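You operate a simulated robot arm through the tools that you are given. There is no shell and no other tool. Be economical: measure what you need, move in short steps, check, and stop when the job is done.

The job below is to be done with a simulated robot arm. You get a single attempt, and the scene is never put back.

Task
Load all three bays of the charger and run one boost.
Fine: biggest tool battery in bay 1, the green one in bay 2, smallest in bay 3; move none while the boost runs; leave them there. Set down upright: what you pick out, green tool battery.

The check looks at the end state, three seconds after you hand in, the way a careful person would. Anything else that was tipped, shoved, dropped, spilled or broken makes it a failure.

Robot
A 6-joint arm with a fingered hand, fixed in place. Base frame: the origin is at the foot of the arm, x ahead of it, y to its left, z up; the work surface is at about z = 806. Readings come in mm, degrees, newtons and seconds.
With the tool pointing down near the work surface it reaches from about 300 to 700 mm from the base axis. Its first joint turns from -166.0 to 166.0 degrees. Payload 4 kg.
The TCP is the grasp point between the finger pads, 22 mm short of the fingertips. In the tool frame z runs along the fingers and y along their closing line. The gripper opens to 112 mm. The gripper's body begins 60 mm behind the TCP. The gripper is a hand of 4 fingers: y runs from the thumb to the fingers, the wrist lies at [0, 0, -218] in the tool frame, and closing takes about 1.5 s.
Orientation is that of the tool frame in the base frame, as a unit quaternion [x, y, z, w]. With the fingers straight down and closing along the base's y, the tool's x points along the base's -x, its y along +y and its z along -z.

Tools
- The arm moves only by the tool play_rows. Its argument "series" is a list of rows, each an object (a shift or turn left out is 0, a gripper value left out holds the last) with "jaw": the finger opening in mm, from 0 to 112; "offset": the shift along the base's x, y, z in mm, a list of three; "turn": the turn, a rotation vector about the base's x, y, z in degrees, a list of three. In form: [{"jaw": jaw, "offset": [tx, ty, tz], "turn": [ax, ay, az]}, ...]. A call has 1 to 20 rows; each row shifts and turns the commanded pose from where the row before left it. Rows are played at 5 a second. More than 50 mm and 8.6 degrees between two rows, or a gripper value outside its range, and nothing of the call is played. A pose out of reach is approached as far as the arm can. The call stops where the force on the tool passes 40 N (or 10 N more than at its start, if that is more) or the arm is blocked; 0.2 s more then pass. Each finger travels about 45 mm/s and halts on what it meets, pressing with about 24 N; the grip force reading is that of the motor and also rises with nothing between the fingers. The clock runs only during rows and for 0.2 s after the last one: add rows that do not move to give the fingers time. The reply holds the time, the measured pose of the TCP, the force on the tool along the base axes, the opening and the grip force, in the units named above and with some noise, with the torque about the TCP (base axes, N m) and any sound that the robot's microphone picked up.
- Cameras (640 x 400 px; columns grow to the right, rows downward): "scene" is fixed at [41.7, -494.8, 1450.1]; the picture's right is [0.48, -0.88, 0.00], its down [-0.59, -0.32, -0.74] and it looks along [0.65, 0.36, -0.67] (base axes); focal length 334 px, centre (320, 200). "wrist" rides on the gripper at [69, 4, -83] in the tool frame; the picture's right is [-0.06, 1.00, 0.00], its down [-0.77, -0.05, -0.64] and it looks along [-0.64, -0.04, 0.77] (tool axes); focal length 243 px, centre (320, 200). There is no depth. A picture from a camera that has moved, and an enlarged one, comes with that camera's place and axes in the base frame and with its lens. The place of the scene camera against the robot may be out by one fixed shift of up to 12 mm in any direction.
- grab_frame(camera): a new picture of that camera. The clock stands still meanwhile.
- set_grasp(shape): the hand has 4 fingers and takes this shape, open, in about a second: jaw (thumb against the fingers, like two jaws); tri (thumb and two fingers); tip (a fingertip pinch); poke (one finger out to press); point (the index stretched); flat (the hand flat); cup (the hand cupped); fist (a fist). The gripper value then closes the fingers along that shape, each until it touches; the sizes above hold for jaw. It gives what a move gives, with no picture.
- zoom(camera, box): a new picture of the part [left, top, right, bottom] of that camera's present view, enlarged. The clock stands still meanwhile.
- sign_off(): hands the job in; it is judged then, once.

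Go step by step. Nothing tells you positions but the pictures and the camera data: compare them with the known pose of the tool, close in by small moves and look again before you grip or let go. The budget is 120 turns and 76 pictures, counting those below and the enlarged ones. Unless the task says otherwise, let go and move clear before handing in, and close with one line.

The tools are called after ">>>" by a JSON object that holds its "api" and its "payload". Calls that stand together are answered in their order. play_rows: Moves the arm, as the interface text tells. Its arguments: {"type":"object","properties":{"series":{"type":"array"}},"required":["series"]} The other tools are called the same way: set_grasp (shape) gives the hand a shape; grab_frame (camera) takes a picture; zoom (camera, box) takes an enlarged picture of a part of a camera's view; sign_off () hands the job in.

At the start:

```text
time: 0.0
tool_pos: [469.8, -86.6, 1098.3]
tool_rot: [0.0, 1.0, 0.0, 0.0]
contact_force: [0.6, -0.4, 0.7]
ft_torque: [0.0, -0.01, -0.01]
gripper_width: 112.0
grip_force: 0.1
shape: jaw
```

scene: 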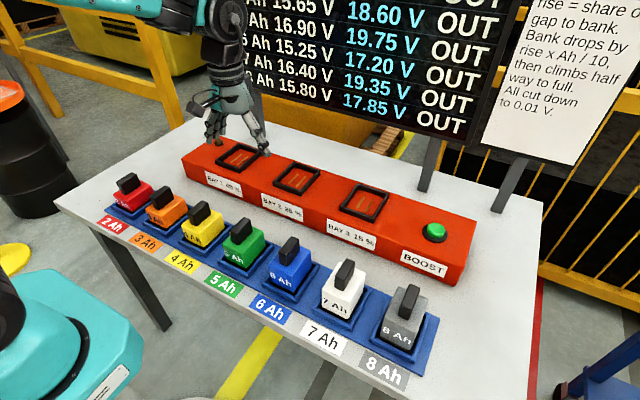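
wrist: 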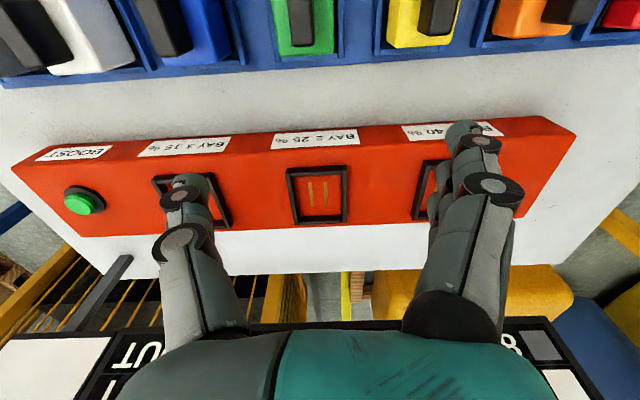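

I see a red charger with three empty bays and a BOOST button, a row of seven batteries (2 Ah red to 8 Ah grey), and a display with a rule sheet. I'll read the board and the labels first.

>>> {"api": "zoom", "payload": {"camera": "scene", "box": [220, 0, 640, 180]}}

>>> {"api": "zoom", "payload": {"camera": "scene", "box": [170, 130, 490, 330]}}

>>> {"api": "zoom", "payload": {"camera": "scene", "box": [60, 160, 300, 310]}}

>>> {"api": "zoom", "payload": {"camera": "scene", "box": [230, 230, 470, 380]}}

```text
1.52 times, centred on (430, 90) of scene
camera zoom: at [41.7, -494.8, 1450.1], right [0.48, -0.88, 0.0], down [-0.59, -0.32, -0.74], along [0.65, 0.36, -0.67], focal length 510 px, centre (152, 368)
```

zoom: 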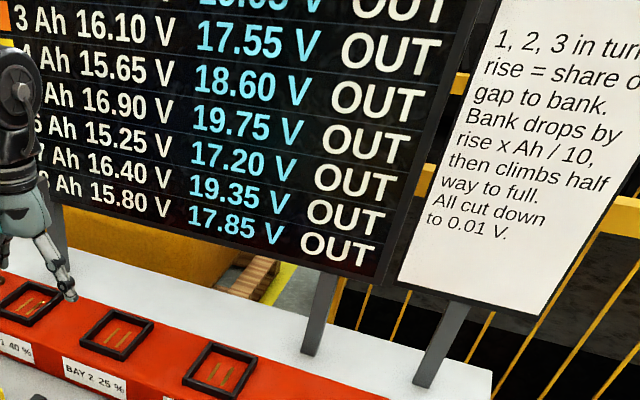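

```text
2.00 times, centred on (330, 230) of scene
camera zoom: at [41.7, -494.8, 1450.1], right [0.48, -0.88, 0.0], down [-0.59, -0.32, -0.74], along [0.65, 0.36, -0.67], focal length 669 px, centre (300, 140)
```

zoom: 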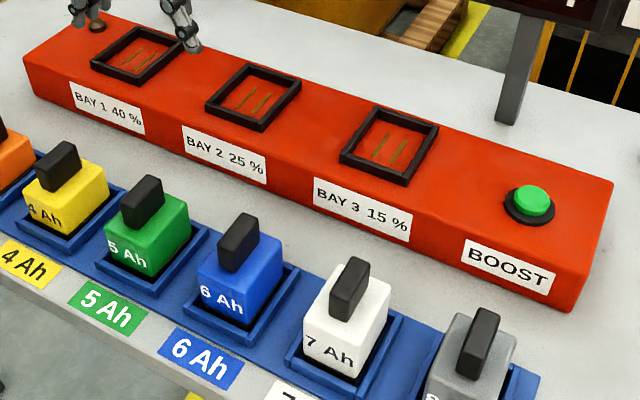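

```text
2.67 times, centred on (180, 235) of scene
camera zoom: at [41.7, -494.8, 1450.1], right [0.48, -0.88, 0.0], down [-0.59, -0.32, -0.74], along [0.65, 0.36, -0.67], focal length 892 px, centre (693, 107)
```

zoom: 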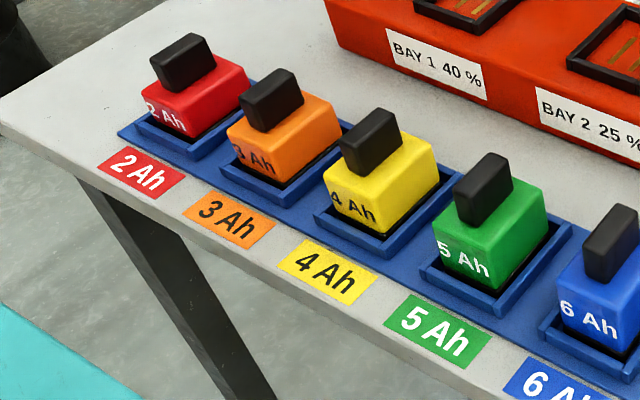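

```text
2.67 times, centred on (350, 305) of scene
camera zoom: at [41.7, -494.8, 1450.1], right [0.48, -0.88, 0.0], down [-0.59, -0.32, -0.74], along [0.65, 0.36, -0.67], focal length 892 px, centre (240, -80)
```

zoom: 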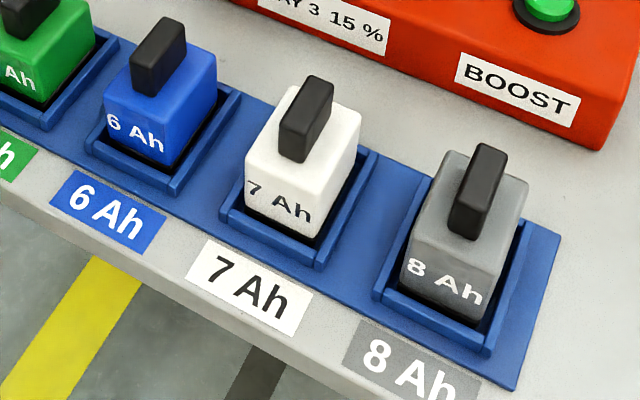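

The bays are assigned: 8 Ah grey in bay 1, 5 Ah green in bay 2, and 2 Ah red in bay 3. I'll back the arm off so the wrist camera sees the whole row of batteries from a second viewpoint.

>>> {"api": "play_rows", "payload": {"series": [{"offset": [-40, 0, 0]}, {"offset": [-40, 0, 0]}, {"offset": [-40, 0, 0]}, {}]}}

>>> {"api": "grab_frame", "payload": {"camera": "wrist"}}

>>> {"api": "grab_frame", "payload": {"camera": "scene"}}

```text
time: 1.0
tool_pos: [348.9, -86.1, 1099.8]
tool_rot: [0.0, 1.0, 0.0, 0.0]
contact_force: [-0.1, 0.6, -0.6]
ft_torque: [0.03, 0.01, -0.04]
gripper_width: 111.9
grip_force: 0.1
shape: jaw
```

```text
69 pictures are left
camera wrist: at [280.7, -81.1, 1181.8], right [0.06, 1.0, 0.0], down [0.77, -0.05, 0.64], along [0.64, -0.04, -0.77], focal length 243 px, centre (320, 200)
```

wrist: 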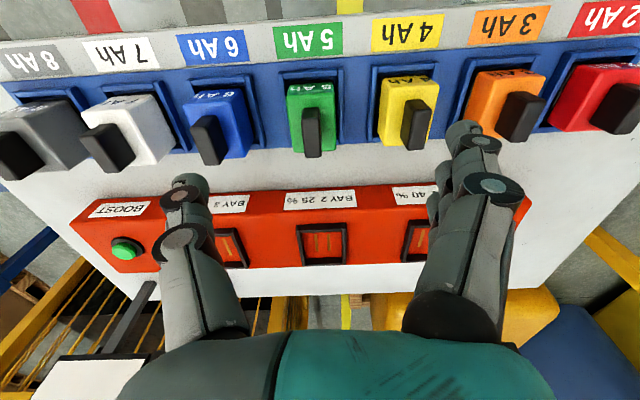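

```text
68 pictures are left
```

scene: 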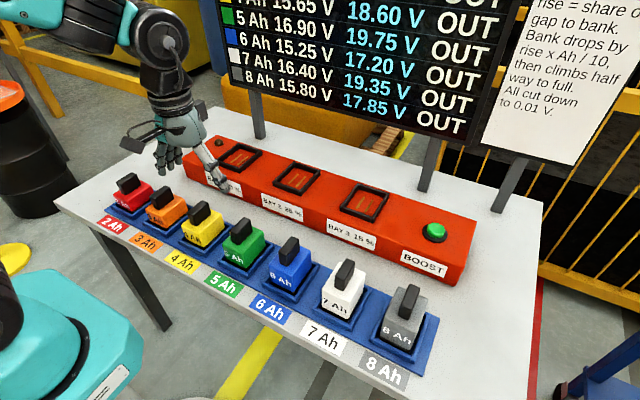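

Triangulating the two wrist views puts the top of the green handle at about (418, -100, 909) and bay 2 at about (641, -99), with the charger top near z 879. I'll move above the green handle with the jaw narrowed and look closer.

>>> {"api": "play_rows", "payload": {"series": [{"jaw": 60, "offset": [35, -7, -30]}, {"offset": [34, -7, -35]}, {"offset": [0, 0, -35]}, {}, {}]}}

>>> {"api": "grab_frame", "payload": {"camera": "wrist"}}

```text
time: 2.2
tool_pos: [418.4, -101.9, 997.6]
tool_rot: [-0.001, 1.0, 0.0, 0.0]
contact_force: [-0.2, 0.4, -0.7]
ft_torque: [0.0, 0.0, 0.01]
gripper_width: 61.0
grip_force: 0.0
shape: jaw
```

```text
67 pictures are left
camera wrist: at [349.7, -95.5, 1080.7], right [0.06, 1.0, 0.0], down [0.77, -0.05, 0.64], along [0.64, -0.04, -0.77], focal length 243 px, centre (320, 200)
```

wrist: 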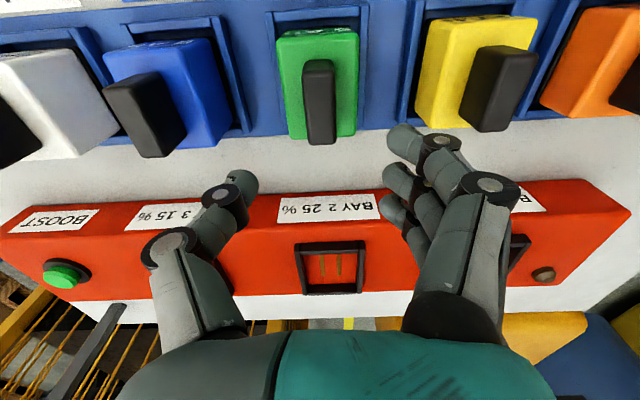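

The green handle sits close to centred between the fingers. I'll zoom in to measure it.

>>> {"api": "zoom", "payload": {"camera": "wrist", "box": [240, 0, 400, 160]}}

```text
2.50 times, centred on (320, 80) of wrist
camera zoom: at [349.7, -95.5, 1080.7], right [0.06, 1.0, 0.0], down [0.77, -0.05, 0.64], along [0.64, -0.04, -0.77], focal length 606 px, centre (320, 500)
```

zoom: 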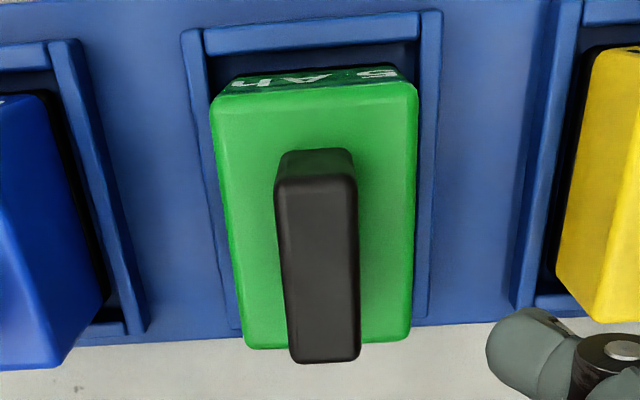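

The green handle is about 20 × 50 mm, centred near (411.5, -99) with its top near z 909, and the body is aligned with the axes. Before lifting anything I'll measure the bays up close, starting with bay 2.

>>> {"api": "play_rows", "payload": {"series": [{"offset": [45, 0, 10]}, {"offset": [45, 0, 10]}, {"offset": [45, 0, 0]}, {"offset": [25, 0, 0]}, {}]}}

>>> {"api": "zoom", "payload": {"camera": "wrist", "box": [220, 60, 420, 200]}}

>>> {"api": "grab_frame", "payload": {"camera": "wrist"}}

```text
time: 3.4
tool_pos: [581.1, -100.0, 1016.5]
tool_rot: [0.0, 1.0, 0.0, 0.0]
contact_force: [-0.5, -0.2, 0.2]
ft_torque: [0.02, 0.0, 0.02]
gripper_width: 61.1
grip_force: 0.0
shape: jaw
```

```text
2.86 times, centred on (320, 130) of wrist
camera zoom: at [511.8, -95.2, 1099.9], right [0.06, 1.0, 0.0], down [0.77, -0.05, 0.64], along [0.64, -0.04, -0.77], focal length 693 px, centre (320, 400)
```

zoom: 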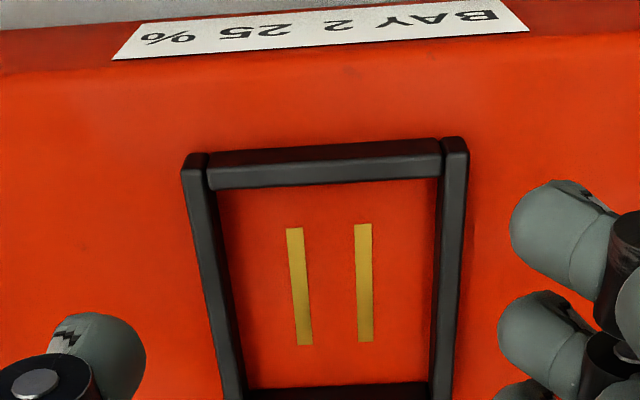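

```text
64 pictures are left
camera wrist: at [511.8, -95.2, 1099.9], right [0.06, 1.0, 0.0], down [0.77, -0.05, 0.64], along [0.64, -0.04, -0.77], focal length 243 px, centre (320, 200)
```

wrist: 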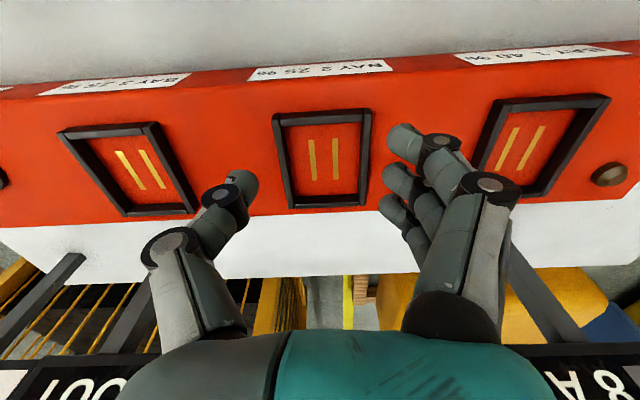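

Bay 2's frame is about 88 × 107 mm outside, centred near (648, -98). I'll move further forward to look almost straight down on it, so the height error cancels out.

>>> {"api": "play_rows", "payload": {"series": [{"offset": [45, 0, 0]}, {"offset": [45, 0, 0]}, {}]}}

>>> {"api": "grab_frame", "payload": {"camera": "wrist"}}

>>> {"api": "zoom", "payload": {"camera": "wrist", "box": [240, 0, 400, 100]}}

```text
time: 4.2
tool_pos: [667.7, -101.0, 1016.9]
tool_rot: [0.0, 1.0, -0.001, -0.001]
contact_force: [0.0, -0.5, 0.0]
ft_torque: [-0.01, 0.02, 0.0]
gripper_width: 60.9
grip_force: 0.0
shape: jaw
```

```text
63 pictures are left
camera wrist: at [599.0, -94.9, 1100.1], right [0.06, 1.0, 0.0], down [0.77, -0.05, 0.64], along [0.64, -0.04, -0.77], focal length 243 px, centre (320, 200)
```

wrist: 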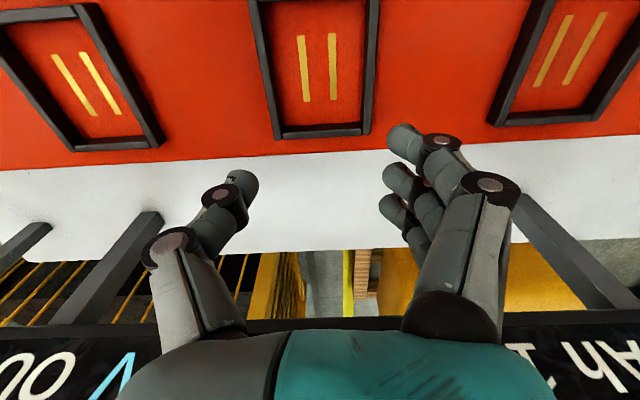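

```text
4.00 times, centred on (320, 50) of wrist
camera zoom: at [599.0, -94.9, 1100.1], right [0.06, 1.0, 0.0], down [0.77, -0.05, 0.64], along [0.64, -0.04, -0.77], focal length 970 px, centre (320, 800)
```

zoom: 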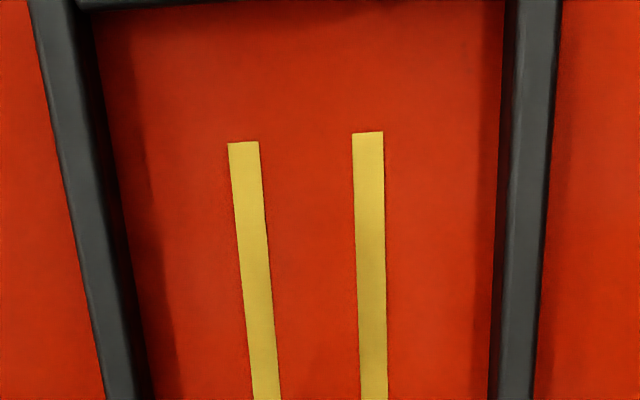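

Bay 2's inner opening is centred at about (644.5, -99), roughly 72 × 87 mm with the frame top near z 887. Bays 1 and 3 sit about 196 mm to either side. Now I'll go back over the green battery and come down partway.

>>> {"api": "play_rows", "payload": {"series": [{"offset": [-45, 0, 0]}, {"offset": [-45, 0, 0]}, {"offset": [-45, 0, 0]}, {"offset": [-45, 0, 0]}, {"offset": [-45, 2, 0]}, {"offset": [-32, 0, 0]}, {"offset": [0, 0, -40]}, {"offset": [0, 0, -40]}, {}]}}

>>> {"api": "grab_frame", "payload": {"camera": "wrist"}}

```text
time: 6.2
tool_pos: [411.1, -97.9, 939.5]
tool_rot: [0.0, 1.0, 0.0, 0.0]
contact_force: [0.1, -0.4, -0.3]
ft_torque: [-0.01, 0.01, -0.02]
gripper_width: 60.7
grip_force: 0.0
shape: jaw
```

```text
61 pictures are left
camera wrist: at [342.4, -92.6, 1022.9], right [0.06, 1.0, 0.0], down [0.77, -0.05, 0.64], along [0.64, -0.04, -0.77], focal length 243 px, centre (320, 200)
```

wrist: 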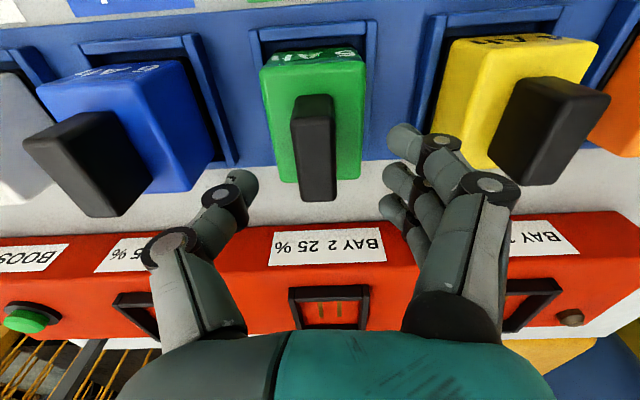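

The handle is centred under the fingers. I'll lower to about z 895, close, and wait.

>>> {"api": "play_rows", "payload": {"series": [{"offset": [0, 0, -25]}, {"offset": [0, 0, -20]}, {}, {"jaw": 5}, {}, {}, {}, {}, {}]}}

>>> {"api": "grab_frame", "payload": {"camera": "wrist"}}

```text
time: 8.2
tool_pos: [411.4, -97.8, 895.7]
tool_rot: [0.0, 1.0, 0.0, 0.001]
contact_force: [0.3, 8.5, 18.8]
ft_torque: [0.62, 0.01, 0.01]
gripper_width: 43.8
grip_force: 24.2
shape: jaw
```

```text
60 pictures are left
camera wrist: at [342.4, -92.3, 978.5], right [0.06, 1.0, 0.0], down [0.76, -0.05, 0.64], along [0.64, -0.04, -0.77], focal length 243 px, centre (320, 200)
```

wrist: 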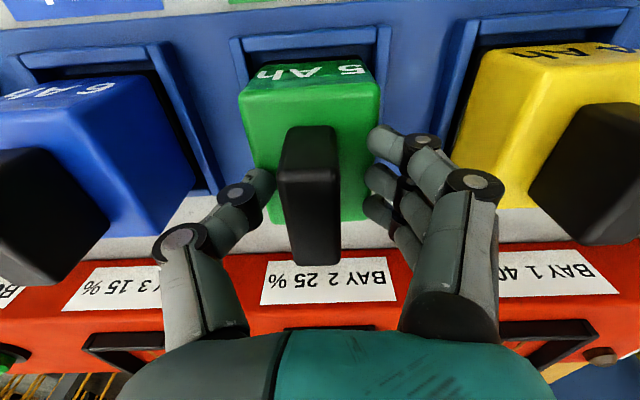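

The fingers stopped at 43.8 mm with an upward force, so the tips are pressing on the body top rather than gripping the handle. I'll open, rise a little and close again.

>>> {"api": "play_rows", "payload": {"series": [{"jaw": 60}, {}, {}, {"offset": [0, 0, 12]}, {}, {"jaw": 5}, {}, {}, {}, {}, {}, {}, {}]}}

>>> {"api": "grab_frame", "payload": {"camera": "wrist"}}

```text
time: 11.0
tool_pos: [411.6, -97.4, 907.2]
tool_rot: [0.0, 1.0, -0.001, 0.001]
contact_force: [-0.4, -1.0, -0.5]
ft_torque: [-0.01, -0.01, 0.02]
gripper_width: 15.9
grip_force: 23.9
shape: jaw
```

```text
59 pictures are left
camera wrist: at [342.3, -92.5, 989.6], right [0.06, 1.0, 0.0], down [0.77, -0.05, 0.64], along [0.64, -0.04, -0.77], focal length 243 px, centre (320, 200)
```

wrist: 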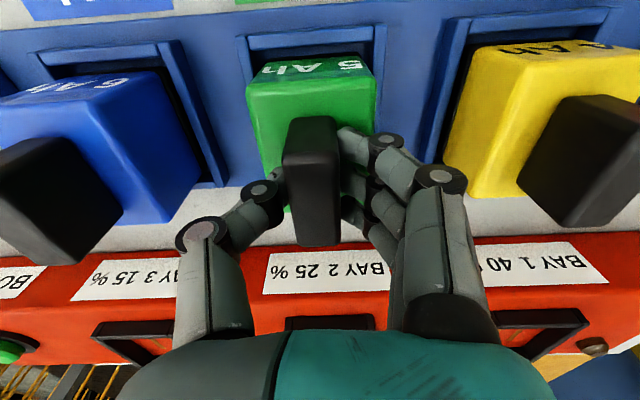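

The grip now holds at 15.9 mm on the handle. I'll lift straight up in small steps and check.

>>> {"api": "play_rows", "payload": {"series": [{"offset": [0, 0, 8]}, {"offset": [0, 0, 12]}, {"offset": [0, 0, 25]}, {"offset": [0, 0, 30]}, {"offset": [0, 0, 35]}, {"offset": [0, 0, 10]}, {}]}}

>>> {"api": "grab_frame", "payload": {"camera": "scene"}}

>>> {"api": "grab_frame", "payload": {"camera": "wrist"}}

```text
time: 12.6
tool_pos: [411.1, -97.5, 1026.2]
tool_rot: [0.001, 1.0, 0.0, 0.001]
contact_force: [0.4, -0.7, -6.6]
ft_torque: [0.01, 0.0, 0.0]
gripper_width: 15.9
grip_force: 24.3
shape: jaw
```

```text
58 pictures are left
```

scene: 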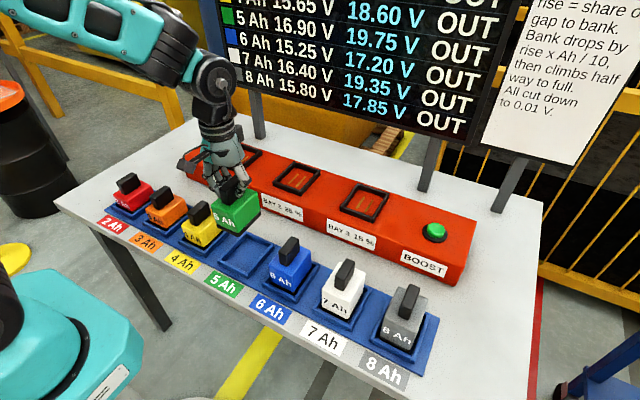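

```text
57 pictures are left
camera wrist: at [343.3, -93.0, 1109.0], right [0.06, 1.0, 0.0], down [0.77, -0.05, 0.64], along [0.64, -0.04, -0.77], focal length 243 px, centre (320, 200)
```

wrist: 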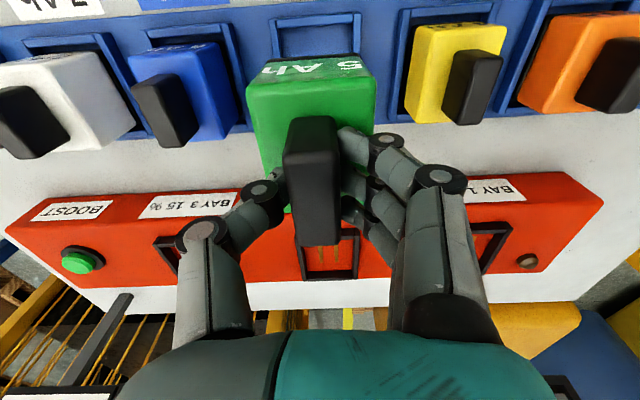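

The green battery is lifted cleanly and hangs level. I'll carry it forward over bay 2 and look before lowering.

>>> {"api": "play_rows", "payload": {"series": [{"offset": [40, 0, 0]}, {"offset": [40, 0, 0]}, {"offset": [40, 0, 0]}, {"offset": [40, 0, 0]}, {"offset": [40, 0, 0]}, {"offset": [33, 0, 0]}, {}, {"offset": [0, 0, -15]}, {}]}}

>>> {"api": "grab_frame", "payload": {"camera": "wrist"}}

>>> {"api": "zoom", "payload": {"camera": "scene", "box": [200, 100, 400, 225]}}

```text
time: 14.6
tool_pos: [644.1, -98.3, 1010.2]
tool_rot: [-0.001, 1.0, 0.0, -0.001]
contact_force: [-0.2, 0.6, -7.9]
ft_torque: [0.02, 0.01, 0.0]
gripper_width: 15.8
grip_force: 23.9
shape: jaw
```

```text
56 pictures are left
camera wrist: at [575.0, -92.7, 1093.8], right [0.06, 1.0, 0.0], down [0.77, -0.05, 0.64], along [0.64, -0.04, -0.77], focal length 243 px, centre (320, 200)
```

wrist: 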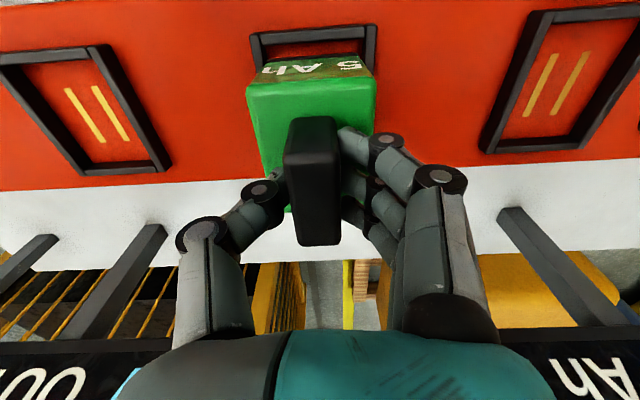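

```text
3.20 times, centred on (300, 162) of scene
camera zoom: at [41.7, -494.8, 1450.1], right [0.48, -0.88, 0.0], down [-0.59, -0.32, -0.74], along [0.65, 0.36, -0.67], focal length 1070 px, centre (384, 320)
```

zoom: 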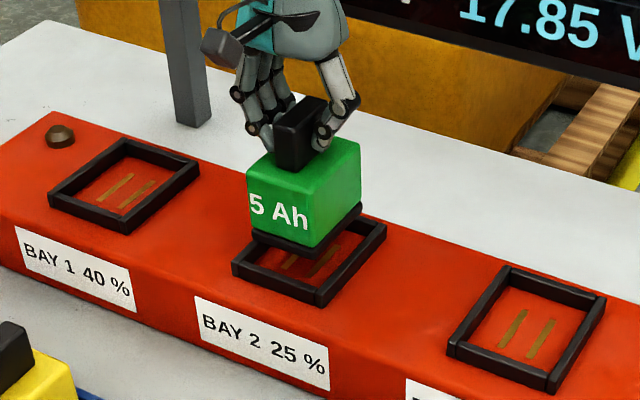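

The battery looks well placed over the frame. I'll lower another 12 mm and compare the edges.

>>> {"api": "play_rows", "payload": {"series": [{"offset": [0, 0, -12]}, {}, {}]}}

>>> {"api": "zoom", "payload": {"camera": "wrist", "box": [230, 0, 390, 100]}}

>>> {"api": "zoom", "payload": {"camera": "scene", "box": [260, 130, 340, 200]}}

```text
time: 15.4
tool_pos: [644.3, -99.1, 998.1]
tool_rot: [0.0, 1.0, 0.0, 0.0]
contact_force: [-0.2, -1.0, -7.8]
ft_torque: [0.03, 0.0, -0.01]
gripper_width: 16.1
grip_force: 24.3
shape: jaw
```

```text
4.00 times, centred on (310, 50) of wrist
camera zoom: at [575.0, -93.3, 1081.0], right [0.06, 1.0, 0.0], down [0.77, -0.05, 0.64], along [0.64, -0.04, -0.77], focal length 970 px, centre (360, 800)
```

zoom: 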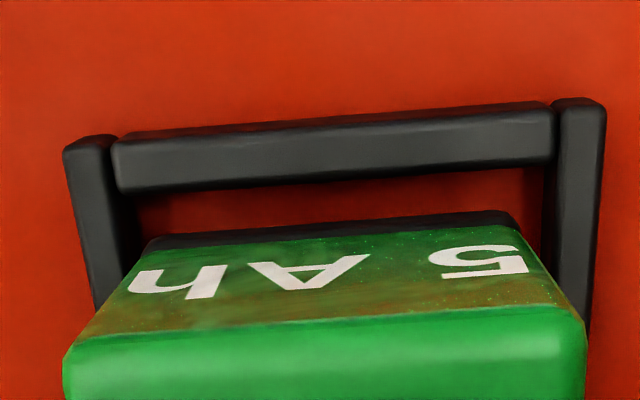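

```text
5.71 times, centred on (300, 165) of scene
camera zoom: at [41.7, -494.8, 1450.1], right [0.48, -0.88, 0.0], down [-0.59, -0.32, -0.74], along [0.65, 0.36, -0.67], focal length 1912 px, centre (434, 400)
```

zoom: 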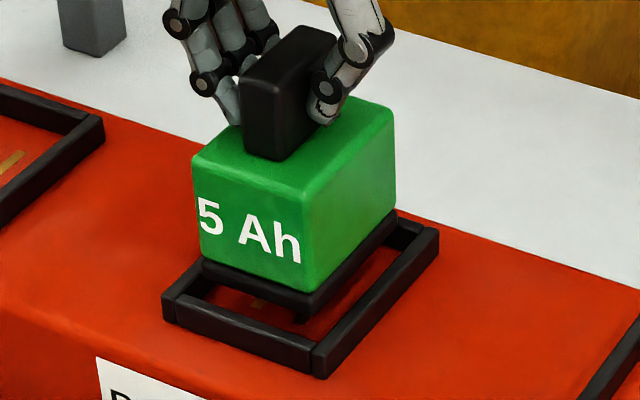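

The battery is about 2 mm off toward -y inside a ±5 mm clearance. I'll correct by (-1, +2) and lower gently.

>>> {"api": "play_rows", "payload": {"series": [{"offset": [-1, 2, 0]}, {"offset": [0, 0, -6]}, {"offset": [0, 0, -4]}, {}]}}

>>> {"api": "zoom", "payload": {"camera": "scene", "box": [260, 130, 340, 200]}}

```text
time: 16.4
tool_pos: [644.2, -96.6, 988.4]
tool_rot: [0.001, 1.0, 0.0, 0.0]
contact_force: [0.0, 0.2, -7.0]
ft_torque: [0.03, -0.03, 0.02]
gripper_width: 15.9
grip_force: 24.5
shape: jaw
```

```text
5.71 times, centred on (300, 165) of scene
camera zoom: at [41.7, -494.8, 1450.1], right [0.48, -0.88, 0.0], down [-0.59, -0.32, -0.74], along [0.65, 0.36, -0.67], focal length 1912 px, centre (434, 400)
```

zoom: 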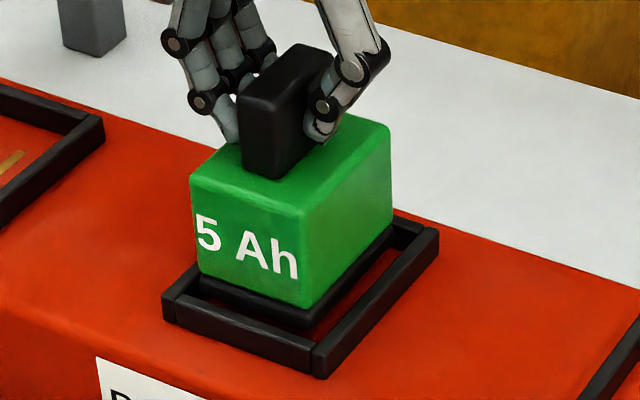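

It's aligned and entering the frame. I'll continue in 2–3 mm steps.

>>> {"api": "play_rows", "payload": {"series": [{"offset": [0, 0, -3]}, {"offset": [0, 0, -2]}, {"offset": [0, 0, -2]}, {}]}}

>>> {"api": "zoom", "payload": {"camera": "scene", "box": [260, 130, 340, 200]}}

>>> {"api": "zoom", "payload": {"camera": "wrist", "box": [230, 0, 390, 100]}}

```text
time: 17.4
tool_pos: [643.5, -96.6, 981.7]
tool_rot: [0.001, 1.0, 0.0, 0.0]
contact_force: [-0.5, -0.2, -8.1]
ft_torque: [0.0, -0.02, 0.02]
gripper_width: 15.6
grip_force: 23.8
shape: jaw
```

```text
5.71 times, centred on (300, 165) of scene
camera zoom: at [41.7, -494.8, 1450.1], right [0.48, -0.88, 0.0], down [-0.59, -0.32, -0.74], along [0.65, 0.36, -0.67], focal length 1912 px, centre (434, 400)
```

zoom: 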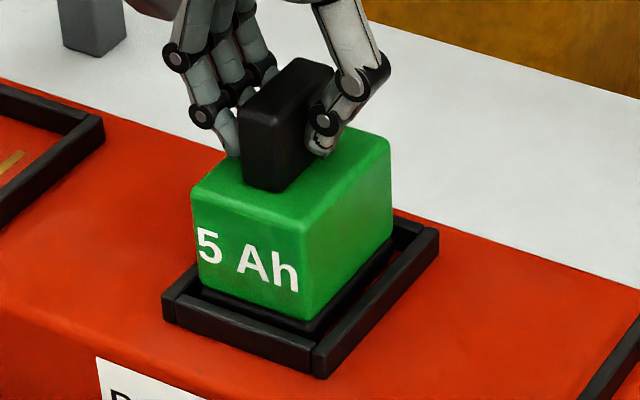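

```text
4.00 times, centred on (310, 50) of wrist
camera zoom: at [575.0, -91.2, 1063.8], right [0.06, 1.0, 0.0], down [0.77, -0.05, 0.64], along [0.64, -0.04, -0.77], focal length 970 px, centre (360, 800)
```

zoom: 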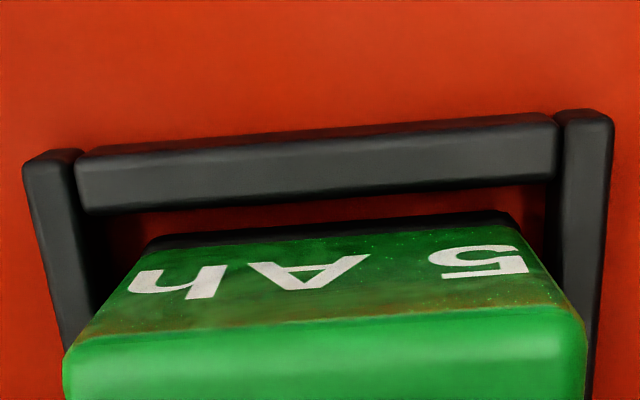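

It's centred within the frame. I'll keep going down in small steps until contact.

>>> {"api": "play_rows", "payload": {"series": [{"offset": [0, 0, -2]}, {"offset": [0, 0, -2]}, {"offset": [0, 0, -2]}, {}]}}

```text
time: 18.4
tool_pos: [643.2, -96.6, 976.6]
tool_rot: [0.0, 1.0, 0.0, 0.001]
contact_force: [1.5, -1.6, -4.4]
ft_torque: [0.02, -0.04, -0.03]
gripper_width: 16.0
grip_force: 24.5
shape: jaw
```

The weight reading is starting to drop, so contact has begun. One or two millimetres more.

>>> {"api": "play_rows", "payload": {"series": [{"offset": [0, 0, -1]}, {"offset": [0, 0, -1]}, {}]}}

>>> {"api": "zoom", "payload": {"camera": "scene", "box": [260, 130, 340, 200]}}

```text
time: 19.2
tool_pos: [642.7, -96.4, 974.8]
tool_rot: [0.0, 1.0, 0.0, 0.002]
contact_force: [1.6, -0.7, 12.9]
ft_torque: [0.01, 0.01, 0.0]
gripper_width: 16.1
grip_force: 23.9
shape: jaw
```

```text
5.71 times, centred on (300, 165) of scene
camera zoom: at [41.7, -494.8, 1450.1], right [0.48, -0.88, 0.0], down [-0.59, -0.32, -0.74], along [0.65, 0.36, -0.67], focal length 1912 px, centre (434, 400)
```

zoom: 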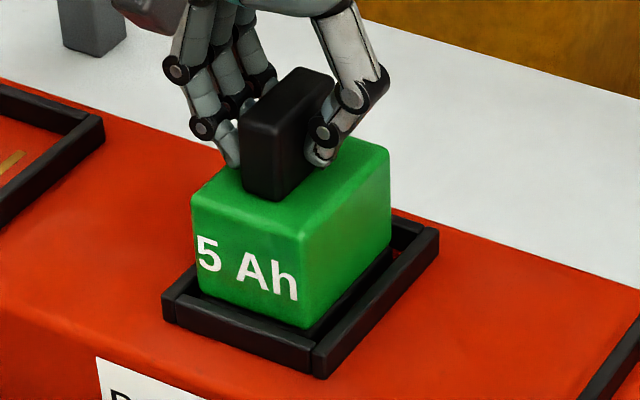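

The green battery is seated: TCP 975, with 13 N now pushing up. I'll open and rise clear.

>>> {"api": "play_rows", "payload": {"series": [{"offset": [0, 0, 1.5]}, {"jaw": 60}, {}, {}, {}, {}, {"offset": [0, 0, 20]}, {"offset": [0, 0, 40]}, {"offset": [0, 0, 40]}, {}]}}

>>> {"api": "grab_frame", "payload": {"camera": "scene"}}

>>> {"api": "grab_frame", "payload": {"camera": "wrist"}}

```text
time: 21.4
tool_pos: [643.7, -96.4, 1074.2]
tool_rot: [0.0, 1.0, 0.001, 0.0]
contact_force: [-0.6, -1.0, 0.0]
ft_torque: [0.02, 0.02, 0.04]
gripper_width: 59.4
grip_force: 0.2
shape: jaw
```

```text
48 pictures are left
```

scene: 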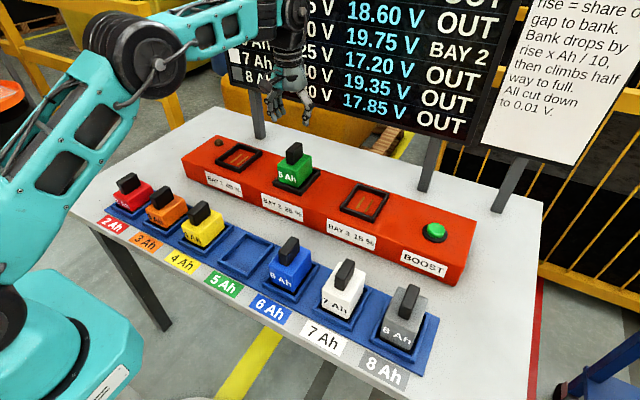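

```text
47 pictures are left
camera wrist: at [574.7, -91.0, 1157.2], right [0.06, 1.0, 0.0], down [0.77, -0.05, 0.64], along [0.64, -0.04, -0.77], focal length 243 px, centre (320, 200)
```

wrist: 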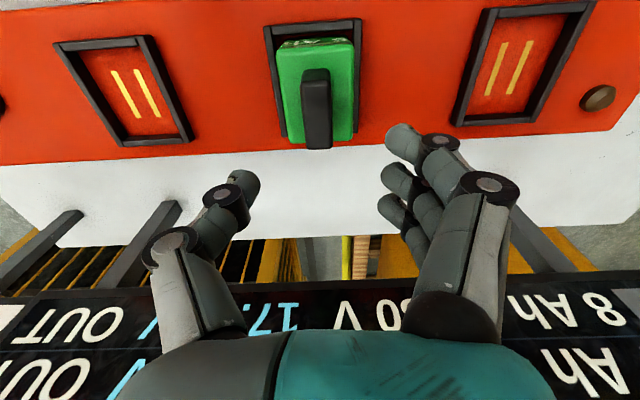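

The display now reads "BAY 2" for the green battery. Next is the grey 8 Ah, which I estimate at about (405, -489), so I'll move above it and look.

>>> {"api": "play_rows", "payload": {"series": [{"offset": [-40, 0, 10]}, {"offset": [-40, 0, 0]}, {"offset": [-26, -38, 0]}, {"offset": [-26, -38, 0]}, {"offset": [-26, -38, 0]}, {"offset": [-26, -38, 0]}, {"offset": [-26, -38, 0]}, {"offset": [-26, -38, 0]}, {"offset": [-8, -38, 0]}, {"offset": [0, -38, 0]}, {"offset": [0, -38, 0]}, {"offset": [0, -38, 0]}, {}]}}

>>> {"api": "grab_frame", "payload": {"camera": "wrist"}}

```text
time: 24.2
tool_pos: [400.3, -478.5, 1085.4]
tool_rot: [0.0, 1.0, 0.0, 0.0]
contact_force: [0.1, -0.5, -0.5]
ft_torque: [0.0, 0.01, 0.0]
gripper_width: 59.1
grip_force: 0.0
shape: jaw
```

```text
46 pictures are left
camera wrist: at [331.4, -472.2, 1168.1], right [0.06, 1.0, 0.0], down [0.77, -0.05, 0.64], along [0.64, -0.04, -0.77], focal length 243 px, centre (320, 200)
```

wrist: 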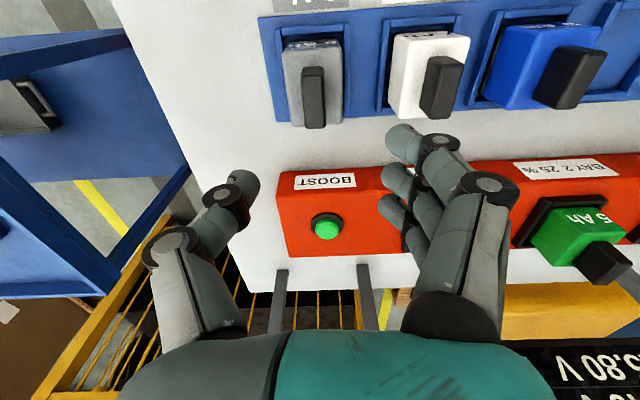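

The grey handle is just ahead in view. I'll come down 60 mm and zoom so I can triangulate its height.

>>> {"api": "zoom", "payload": {"camera": "wrist", "box": [240, 0, 400, 140]}}

>>> {"api": "play_rows", "payload": {"series": [{"offset": [4, -3, -30]}, {"offset": [4, 0, -35]}, {}, {}]}}

>>> {"api": "zoom", "payload": {"camera": "wrist", "box": [240, 0, 400, 160]}}

```text
2.86 times, centred on (320, 70) of wrist
camera zoom: at [331.4, -472.2, 1168.1], right [0.06, 1.0, 0.0], down [0.77, -0.05, 0.64], along [0.64, -0.04, -0.77], focal length 693 px, centre (320, 571)
```

zoom: 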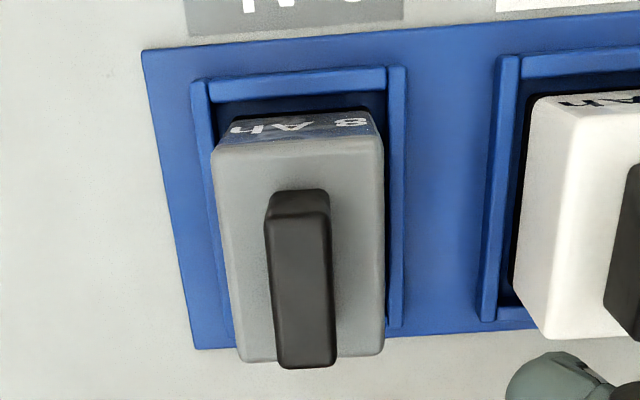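

```text
time: 25.2
tool_pos: [408.1, -479.6, 1018.2]
tool_rot: [0.0, 1.0, 0.0, 0.001]
contact_force: [-0.2, 0.2, -0.3]
ft_torque: [-0.04, 0.01, -0.01]
gripper_width: 59.3
grip_force: 0.1
shape: jaw
```

```text
2.50 times, centred on (320, 80) of wrist
camera zoom: at [339.1, -474.6, 1101.5], right [0.06, 1.0, 0.0], down [0.77, -0.05, 0.64], along [0.64, -0.04, -0.77], focal length 606 px, centre (320, 500)
```

zoom: 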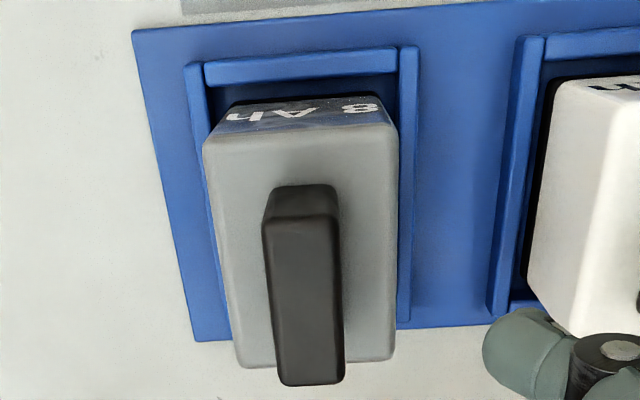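

The grey handle is centred near (408.5, -482.7) with its top at about z 932. I'll descend to about z 932 and check before closing.

>>> {"api": "play_rows", "payload": {"series": [{"offset": [0, -3, -30]}, {"offset": [0, 0, -30]}, {"offset": [0, 0, -26]}, {}]}}

>>> {"api": "grab_frame", "payload": {"camera": "wrist"}}

```text
time: 26.2
tool_pos: [407.6, -483.0, 932.5]
tool_rot: [0.001, 1.0, 0.001, 0.0]
contact_force: [-0.9, -0.7, 0.4]
ft_torque: [-0.01, -0.01, -0.05]
gripper_width: 59.5
grip_force: 0.0
shape: jaw
```

```text
43 pictures are left
camera wrist: at [339.5, -477.3, 1015.8], right [0.06, 1.0, 0.0], down [0.77, -0.05, 0.64], along [0.64, -0.04, -0.77], focal length 243 px, centre (320, 200)
```

wrist: 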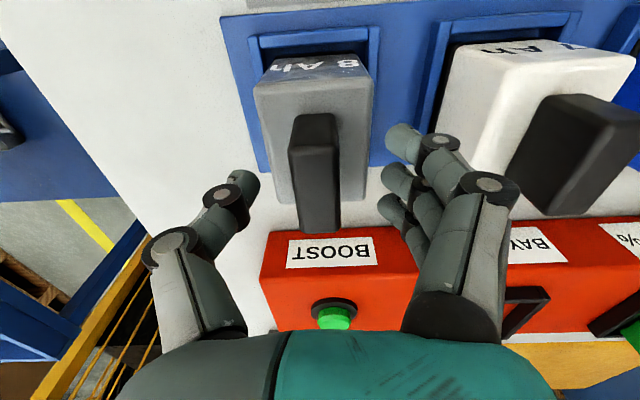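

Matching the proportions of the green grasp, I need to go about 8 mm lower. Then I'll close.

>>> {"api": "play_rows", "payload": {"series": [{"offset": [0, 0, -8]}, {}, {"jaw": 5}, {}, {}, {}, {}, {}, {}, {}]}}

>>> {"api": "grab_frame", "payload": {"camera": "wrist"}}

```text
time: 28.4
tool_pos: [408.0, -482.2, 924.8]
tool_rot: [0.0, 1.0, 0.0, 0.0]
contact_force: [0.9, -0.7, 0.6]
ft_torque: [0.04, -0.01, -0.02]
gripper_width: 16.4
grip_force: 23.6
shape: jaw
```

```text
42 pictures are left
camera wrist: at [339.7, -477.1, 1008.6], right [0.06, 1.0, 0.0], down [0.77, -0.05, 0.64], along [0.64, -0.04, -0.77], focal length 243 px, centre (320, 200)
```

wrist: 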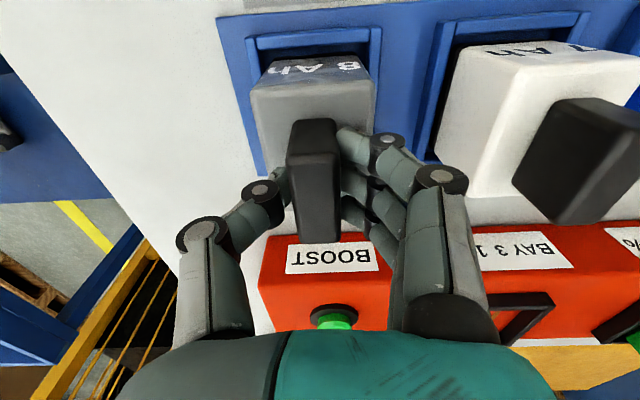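

Gripped on the handle at 16.4 mm. I'll lift in steps to about 185 mm so it clears everything.

>>> {"api": "play_rows", "payload": {"series": [{"offset": [0, 0, 6]}, {"offset": [0, 0, 12]}, {"offset": [0, 0, 22]}, {"offset": [0, 0, 25]}, {"offset": [0, 0, 30]}, {"offset": [0, 0, 30]}, {"offset": [0, 0, 30]}, {"offset": [0, 0, 30]}, {}]}}

>>> {"api": "grab_frame", "payload": {"camera": "scene"}}

```text
time: 30.4
tool_pos: [408.1, -484.2, 1112.9]
tool_rot: [-0.001, 1.0, 0.001, -0.001]
contact_force: [0.4, 0.0, -10.0]
ft_torque: [0.04, -0.03, -0.02]
gripper_width: 16.2
grip_force: 23.7
shape: jaw
```

```text
41 pictures are left
```

scene: 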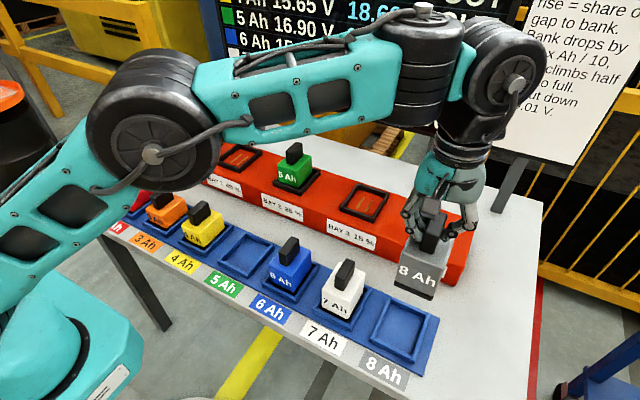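

The grey battery is up and level. I'll carry it along the clear corridor (x ≈ 520) to y ≈ 98 in front of bay 1.

>>> {"api": "play_rows", "payload": {"series": [{"offset": [37, 0, 0]}, {"offset": [37, 5, 0]}, {"offset": [38, 36, 0]}, {"offset": [0, 40, 0]}, {"offset": [0, 40, 0]}, {"offset": [0, 40, 0]}, {"offset": [0, 40, 0]}, {"offset": [0, 40, 0]}, {"offset": [0, 40, 0]}, {"offset": [0, 40, 0]}, {"offset": [0, 40, 0]}, {"offset": [0, 40, 0]}, {"offset": [0, 40, 0]}, {"offset": [0, 40, 0]}, {"offset": [0, 40, 0]}, {"offset": [0, 40, 0]}, {"offset": [0, 20, 0]}, {}, {}]}}

>>> {"api": "grab_frame", "payload": {"camera": "wrist"}}

```text
refused: row 3 steps farther than a row can; nothing moved
```

```text
40 pictures are left
camera wrist: at [339.9, -478.4, 1194.6], right [0.06, 1.0, 0.0], down [0.77, -0.05, 0.64], along [0.64, -0.04, -0.77], focal length 243 px, centre (320, 200)
```

wrist: 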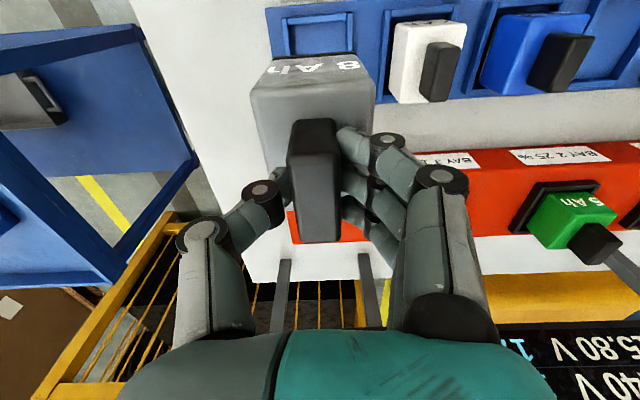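

The call was refused because one step was too long, so nothing moved. I'll resend it with shorter steps.

>>> {"api": "play_rows", "payload": {"series": [{"offset": [37, 0, 0]}, {"offset": [37, 5, 0]}, {"offset": [30, 36, 0]}, {"offset": [8, 40, 0]}, {"offset": [0, 40, 0]}, {"offset": [0, 40, 0]}, {"offset": [0, 40, 0]}, {"offset": [0, 40, 0]}, {"offset": [0, 40, 0]}, {"offset": [0, 40, 0]}, {"offset": [0, 40, 0]}, {"offset": [0, 40, 0]}, {"offset": [0, 40, 0]}, {"offset": [0, 40, 0]}, {"offset": [0, 40, 0]}, {"offset": [0, 40, 0]}, {"offset": [0, 20, 0]}, {}, {}]}}

>>> {"api": "grab_frame", "payload": {"camera": "wrist"}}

```text
time: 34.4
tool_pos: [495.2, 100.5, 1105.8]
tool_rot: [0.0, 1.0, 0.0, -0.001]
contact_force: [-0.5, 0.2, -10.3]
ft_torque: [0.05, -0.04, 0.01]
gripper_width: 15.7
grip_force: 24.3
shape: jaw
out of reach, approached as far as the arm can: row 2
```

```text
39 pictures are left
camera wrist: at [426.5, 106.2, 1188.8], right [0.06, 1.0, 0.0], down [0.77, -0.05, 0.64], along [0.64, -0.04, -0.77], focal length 243 px, centre (320, 200)
```

wrist: 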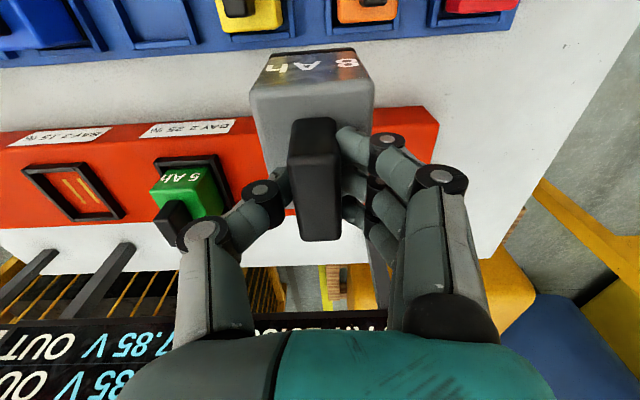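

I ran into the reach limit briefly, but I'm now in front of bay 1 at (495, 100, 1106). I'll move over bay 1 and lower partway.

>>> {"api": "play_rows", "payload": {"series": [{"offset": [38, 0, -15]}, {"offset": [38, 0, -20]}, {"offset": [38, -1, -20]}, {"offset": [34, -1, -20]}, {}, {}]}}

>>> {"api": "grab_frame", "payload": {"camera": "wrist"}}

>>> {"api": "zoom", "payload": {"camera": "scene", "box": [180, 80, 300, 200]}}

```text
time: 35.8
tool_pos: [644.9, 101.5, 1030.5]
tool_rot: [0.0, 1.0, 0.0, 0.0]
contact_force: [0.5, -0.6, -9.4]
ft_torque: [0.05, -0.02, -0.01]
gripper_width: 15.6
grip_force: 23.9
shape: jaw
```

```text
38 pictures are left
camera wrist: at [575.5, 106.4, 1114.7], right [0.06, 1.0, 0.0], down [0.77, -0.05, 0.64], along [0.64, -0.04, -0.77], focal length 243 px, centre (320, 200)
```

wrist: 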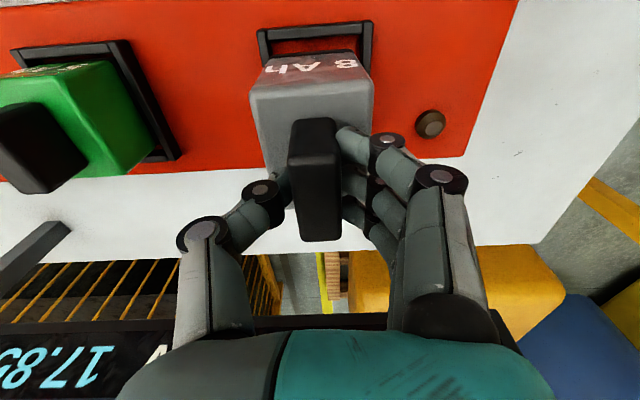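

```text
3.33 times, centred on (240, 140) of scene
camera zoom: at [41.7, -494.8, 1450.1], right [0.48, -0.88, 0.0], down [-0.59, -0.32, -0.74], along [0.65, 0.36, -0.67], focal length 1115 px, centre (587, 400)
```

zoom: 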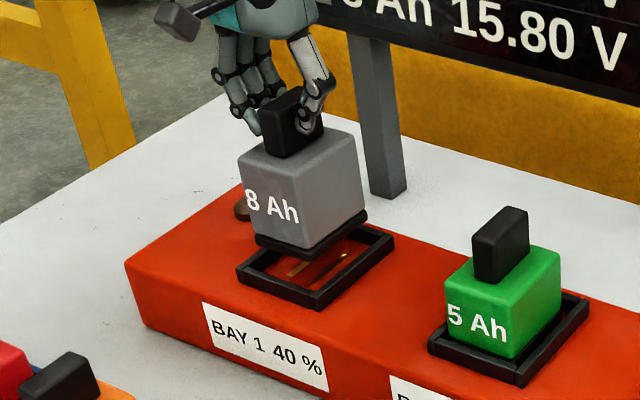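

It lines up roughly over bay 1. I'll lower 16 mm and measure the offset.

>>> {"api": "play_rows", "payload": {"series": [{"offset": [0, 0, -8]}, {"offset": [0, 0, -8]}, {}, {}]}}

>>> {"api": "zoom", "payload": {"camera": "wrist", "box": [230, 0, 390, 100]}}

```text
time: 36.8
tool_pos: [642.6, 100.6, 1015.2]
tool_rot: [0.0, 1.0, -0.001, 0.0]
contact_force: [-0.1, -0.6, -9.4]
ft_torque: [0.01, 0.0, 0.01]
gripper_width: 15.6
grip_force: 23.8
shape: jaw
```

```text
4.00 times, centred on (310, 50) of wrist
camera zoom: at [574.2, 106.0, 1098.3], right [0.06, 1.0, 0.0], down [0.77, -0.05, 0.64], along [0.64, -0.04, -0.77], focal length 970 px, centre (360, 800)
```

zoom: 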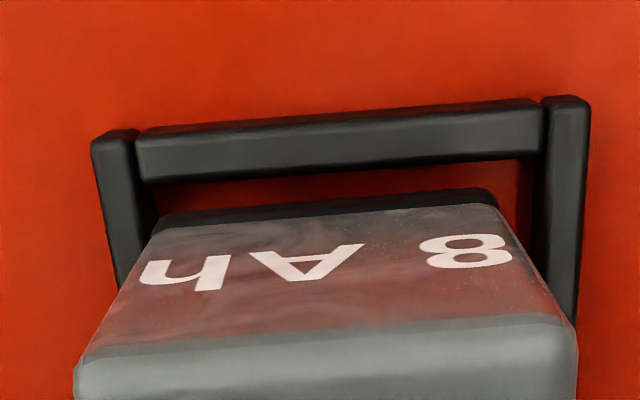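

The grey is about 2.3 mm off toward -y and 1 mm short in x. I'll correct that and lower into the frame.

>>> {"api": "play_rows", "payload": {"series": [{"offset": [1, 2.5, 0]}, {"offset": [0, 0, -5]}, {"offset": [0, 0, -5]}, {"offset": [0, 0, -3]}, {}, {}]}}

>>> {"api": "zoom", "payload": {"camera": "wrist", "box": [230, 0, 390, 100]}}

>>> {"api": "zoom", "payload": {"camera": "scene", "box": [200, 100, 290, 180]}}

```text
time: 38.2
tool_pos: [643.2, 103.7, 1002.0]
tool_rot: [0.0, 1.0, 0.0, 0.0]
contact_force: [0.1, -0.4, -9.9]
ft_torque: [0.03, 0.01, 0.0]
gripper_width: 15.6
grip_force: 24.1
shape: jaw
```

```text
4.00 times, centred on (310, 50) of wrist
camera zoom: at [574.1, 108.9, 1085.4], right [0.06, 1.0, 0.0], down [0.77, -0.05, 0.64], along [0.64, -0.04, -0.77], focal length 970 px, centre (360, 800)
```

zoom: 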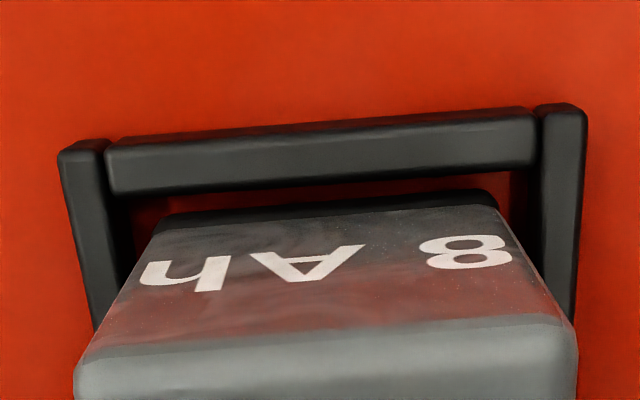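

```text
5.00 times, centred on (245, 140) of scene
camera zoom: at [41.7, -494.8, 1450.1], right [0.48, -0.88, 0.0], down [-0.59, -0.32, -0.74], along [0.65, 0.36, -0.67], focal length 1672 px, centre (695, 500)
```

zoom: 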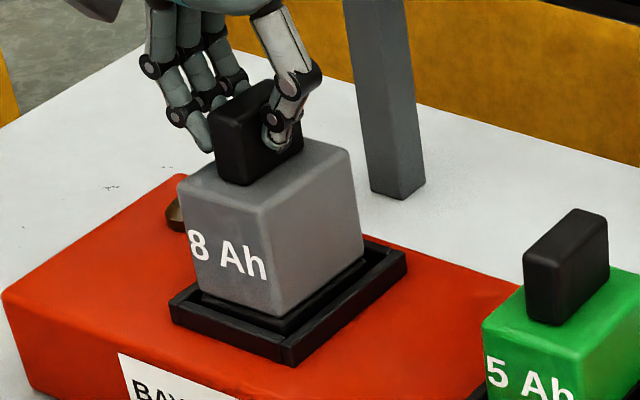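

It's nearly centred in the frame. I'll lower the remaining ~9 mm gently.

>>> {"api": "play_rows", "payload": {"series": [{"offset": [0, -0.5, -3]}, {"offset": [0, 0, -2]}, {"offset": [0, 0, -2]}, {"offset": [0, 0, -1]}, {"offset": [0, 0, -1]}, {}]}}

```text
time: 39.6
tool_pos: [644.3, 103.3, 994.5]
tool_rot: [0.001, 1.0, 0.0, 0.001]
contact_force: [-2.0, -2.6, 9.4]
ft_torque: [-0.04, -0.03, 0.0]
gripper_width: 16.2
grip_force: 23.9
shape: jaw
```

Contact came at TCP 994.5, close to the expected seating height. I'll look before releasing.

>>> {"api": "zoom", "payload": {"camera": "scene", "box": [200, 100, 290, 180]}}

```text
5.00 times, centred on (245, 140) of scene
camera zoom: at [41.7, -494.8, 1450.1], right [0.48, -0.88, 0.0], down [-0.59, -0.32, -0.74], along [0.65, 0.36, -0.67], focal length 1672 px, centre (695, 500)
```

zoom: 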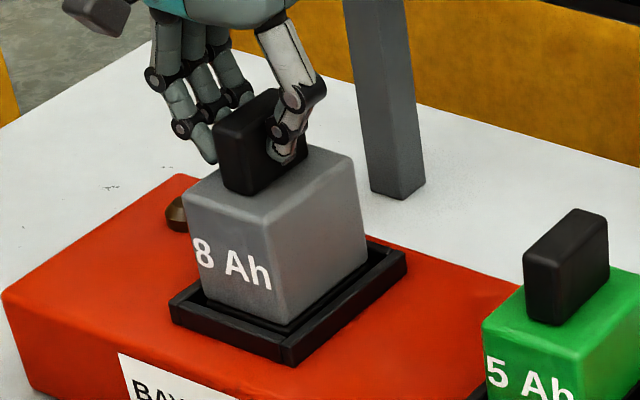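

It sits inside the frame and level. I'll release, rise clear and check the display.

>>> {"api": "play_rows", "payload": {"series": [{"offset": [0, 0, 1]}, {"jaw": 60}, {}, {}, {}, {}, {"offset": [0, 0, 20]}, {"offset": [0, 0, 40]}, {"offset": [0, 0, 40]}, {"offset": [-40, 0, 0]}, {"offset": [-40, 0, 0]}, {"offset": [-40, 0, 0]}, {}]}}

>>> {"api": "grab_frame", "payload": {"camera": "scene"}}

```text
time: 42.4
tool_pos: [524.3, 105.5, 1095.6]
tool_rot: [0.0, 1.0, -0.001, 0.0]
contact_force: [0.3, -0.1, 0.6]
ft_torque: [0.03, -0.03, -0.01]
gripper_width: 59.5
grip_force: 0.0
shape: jaw
```

```text
32 pictures are left
```

scene: 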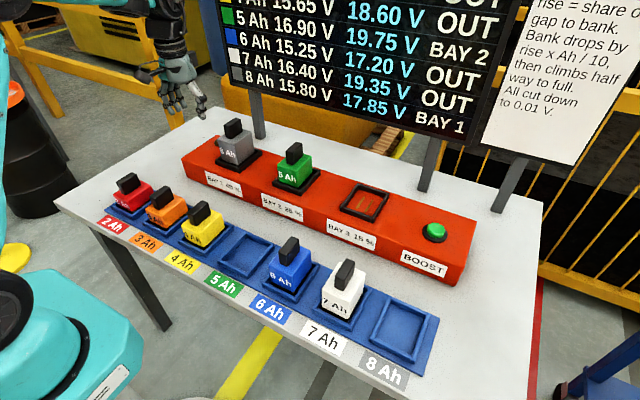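

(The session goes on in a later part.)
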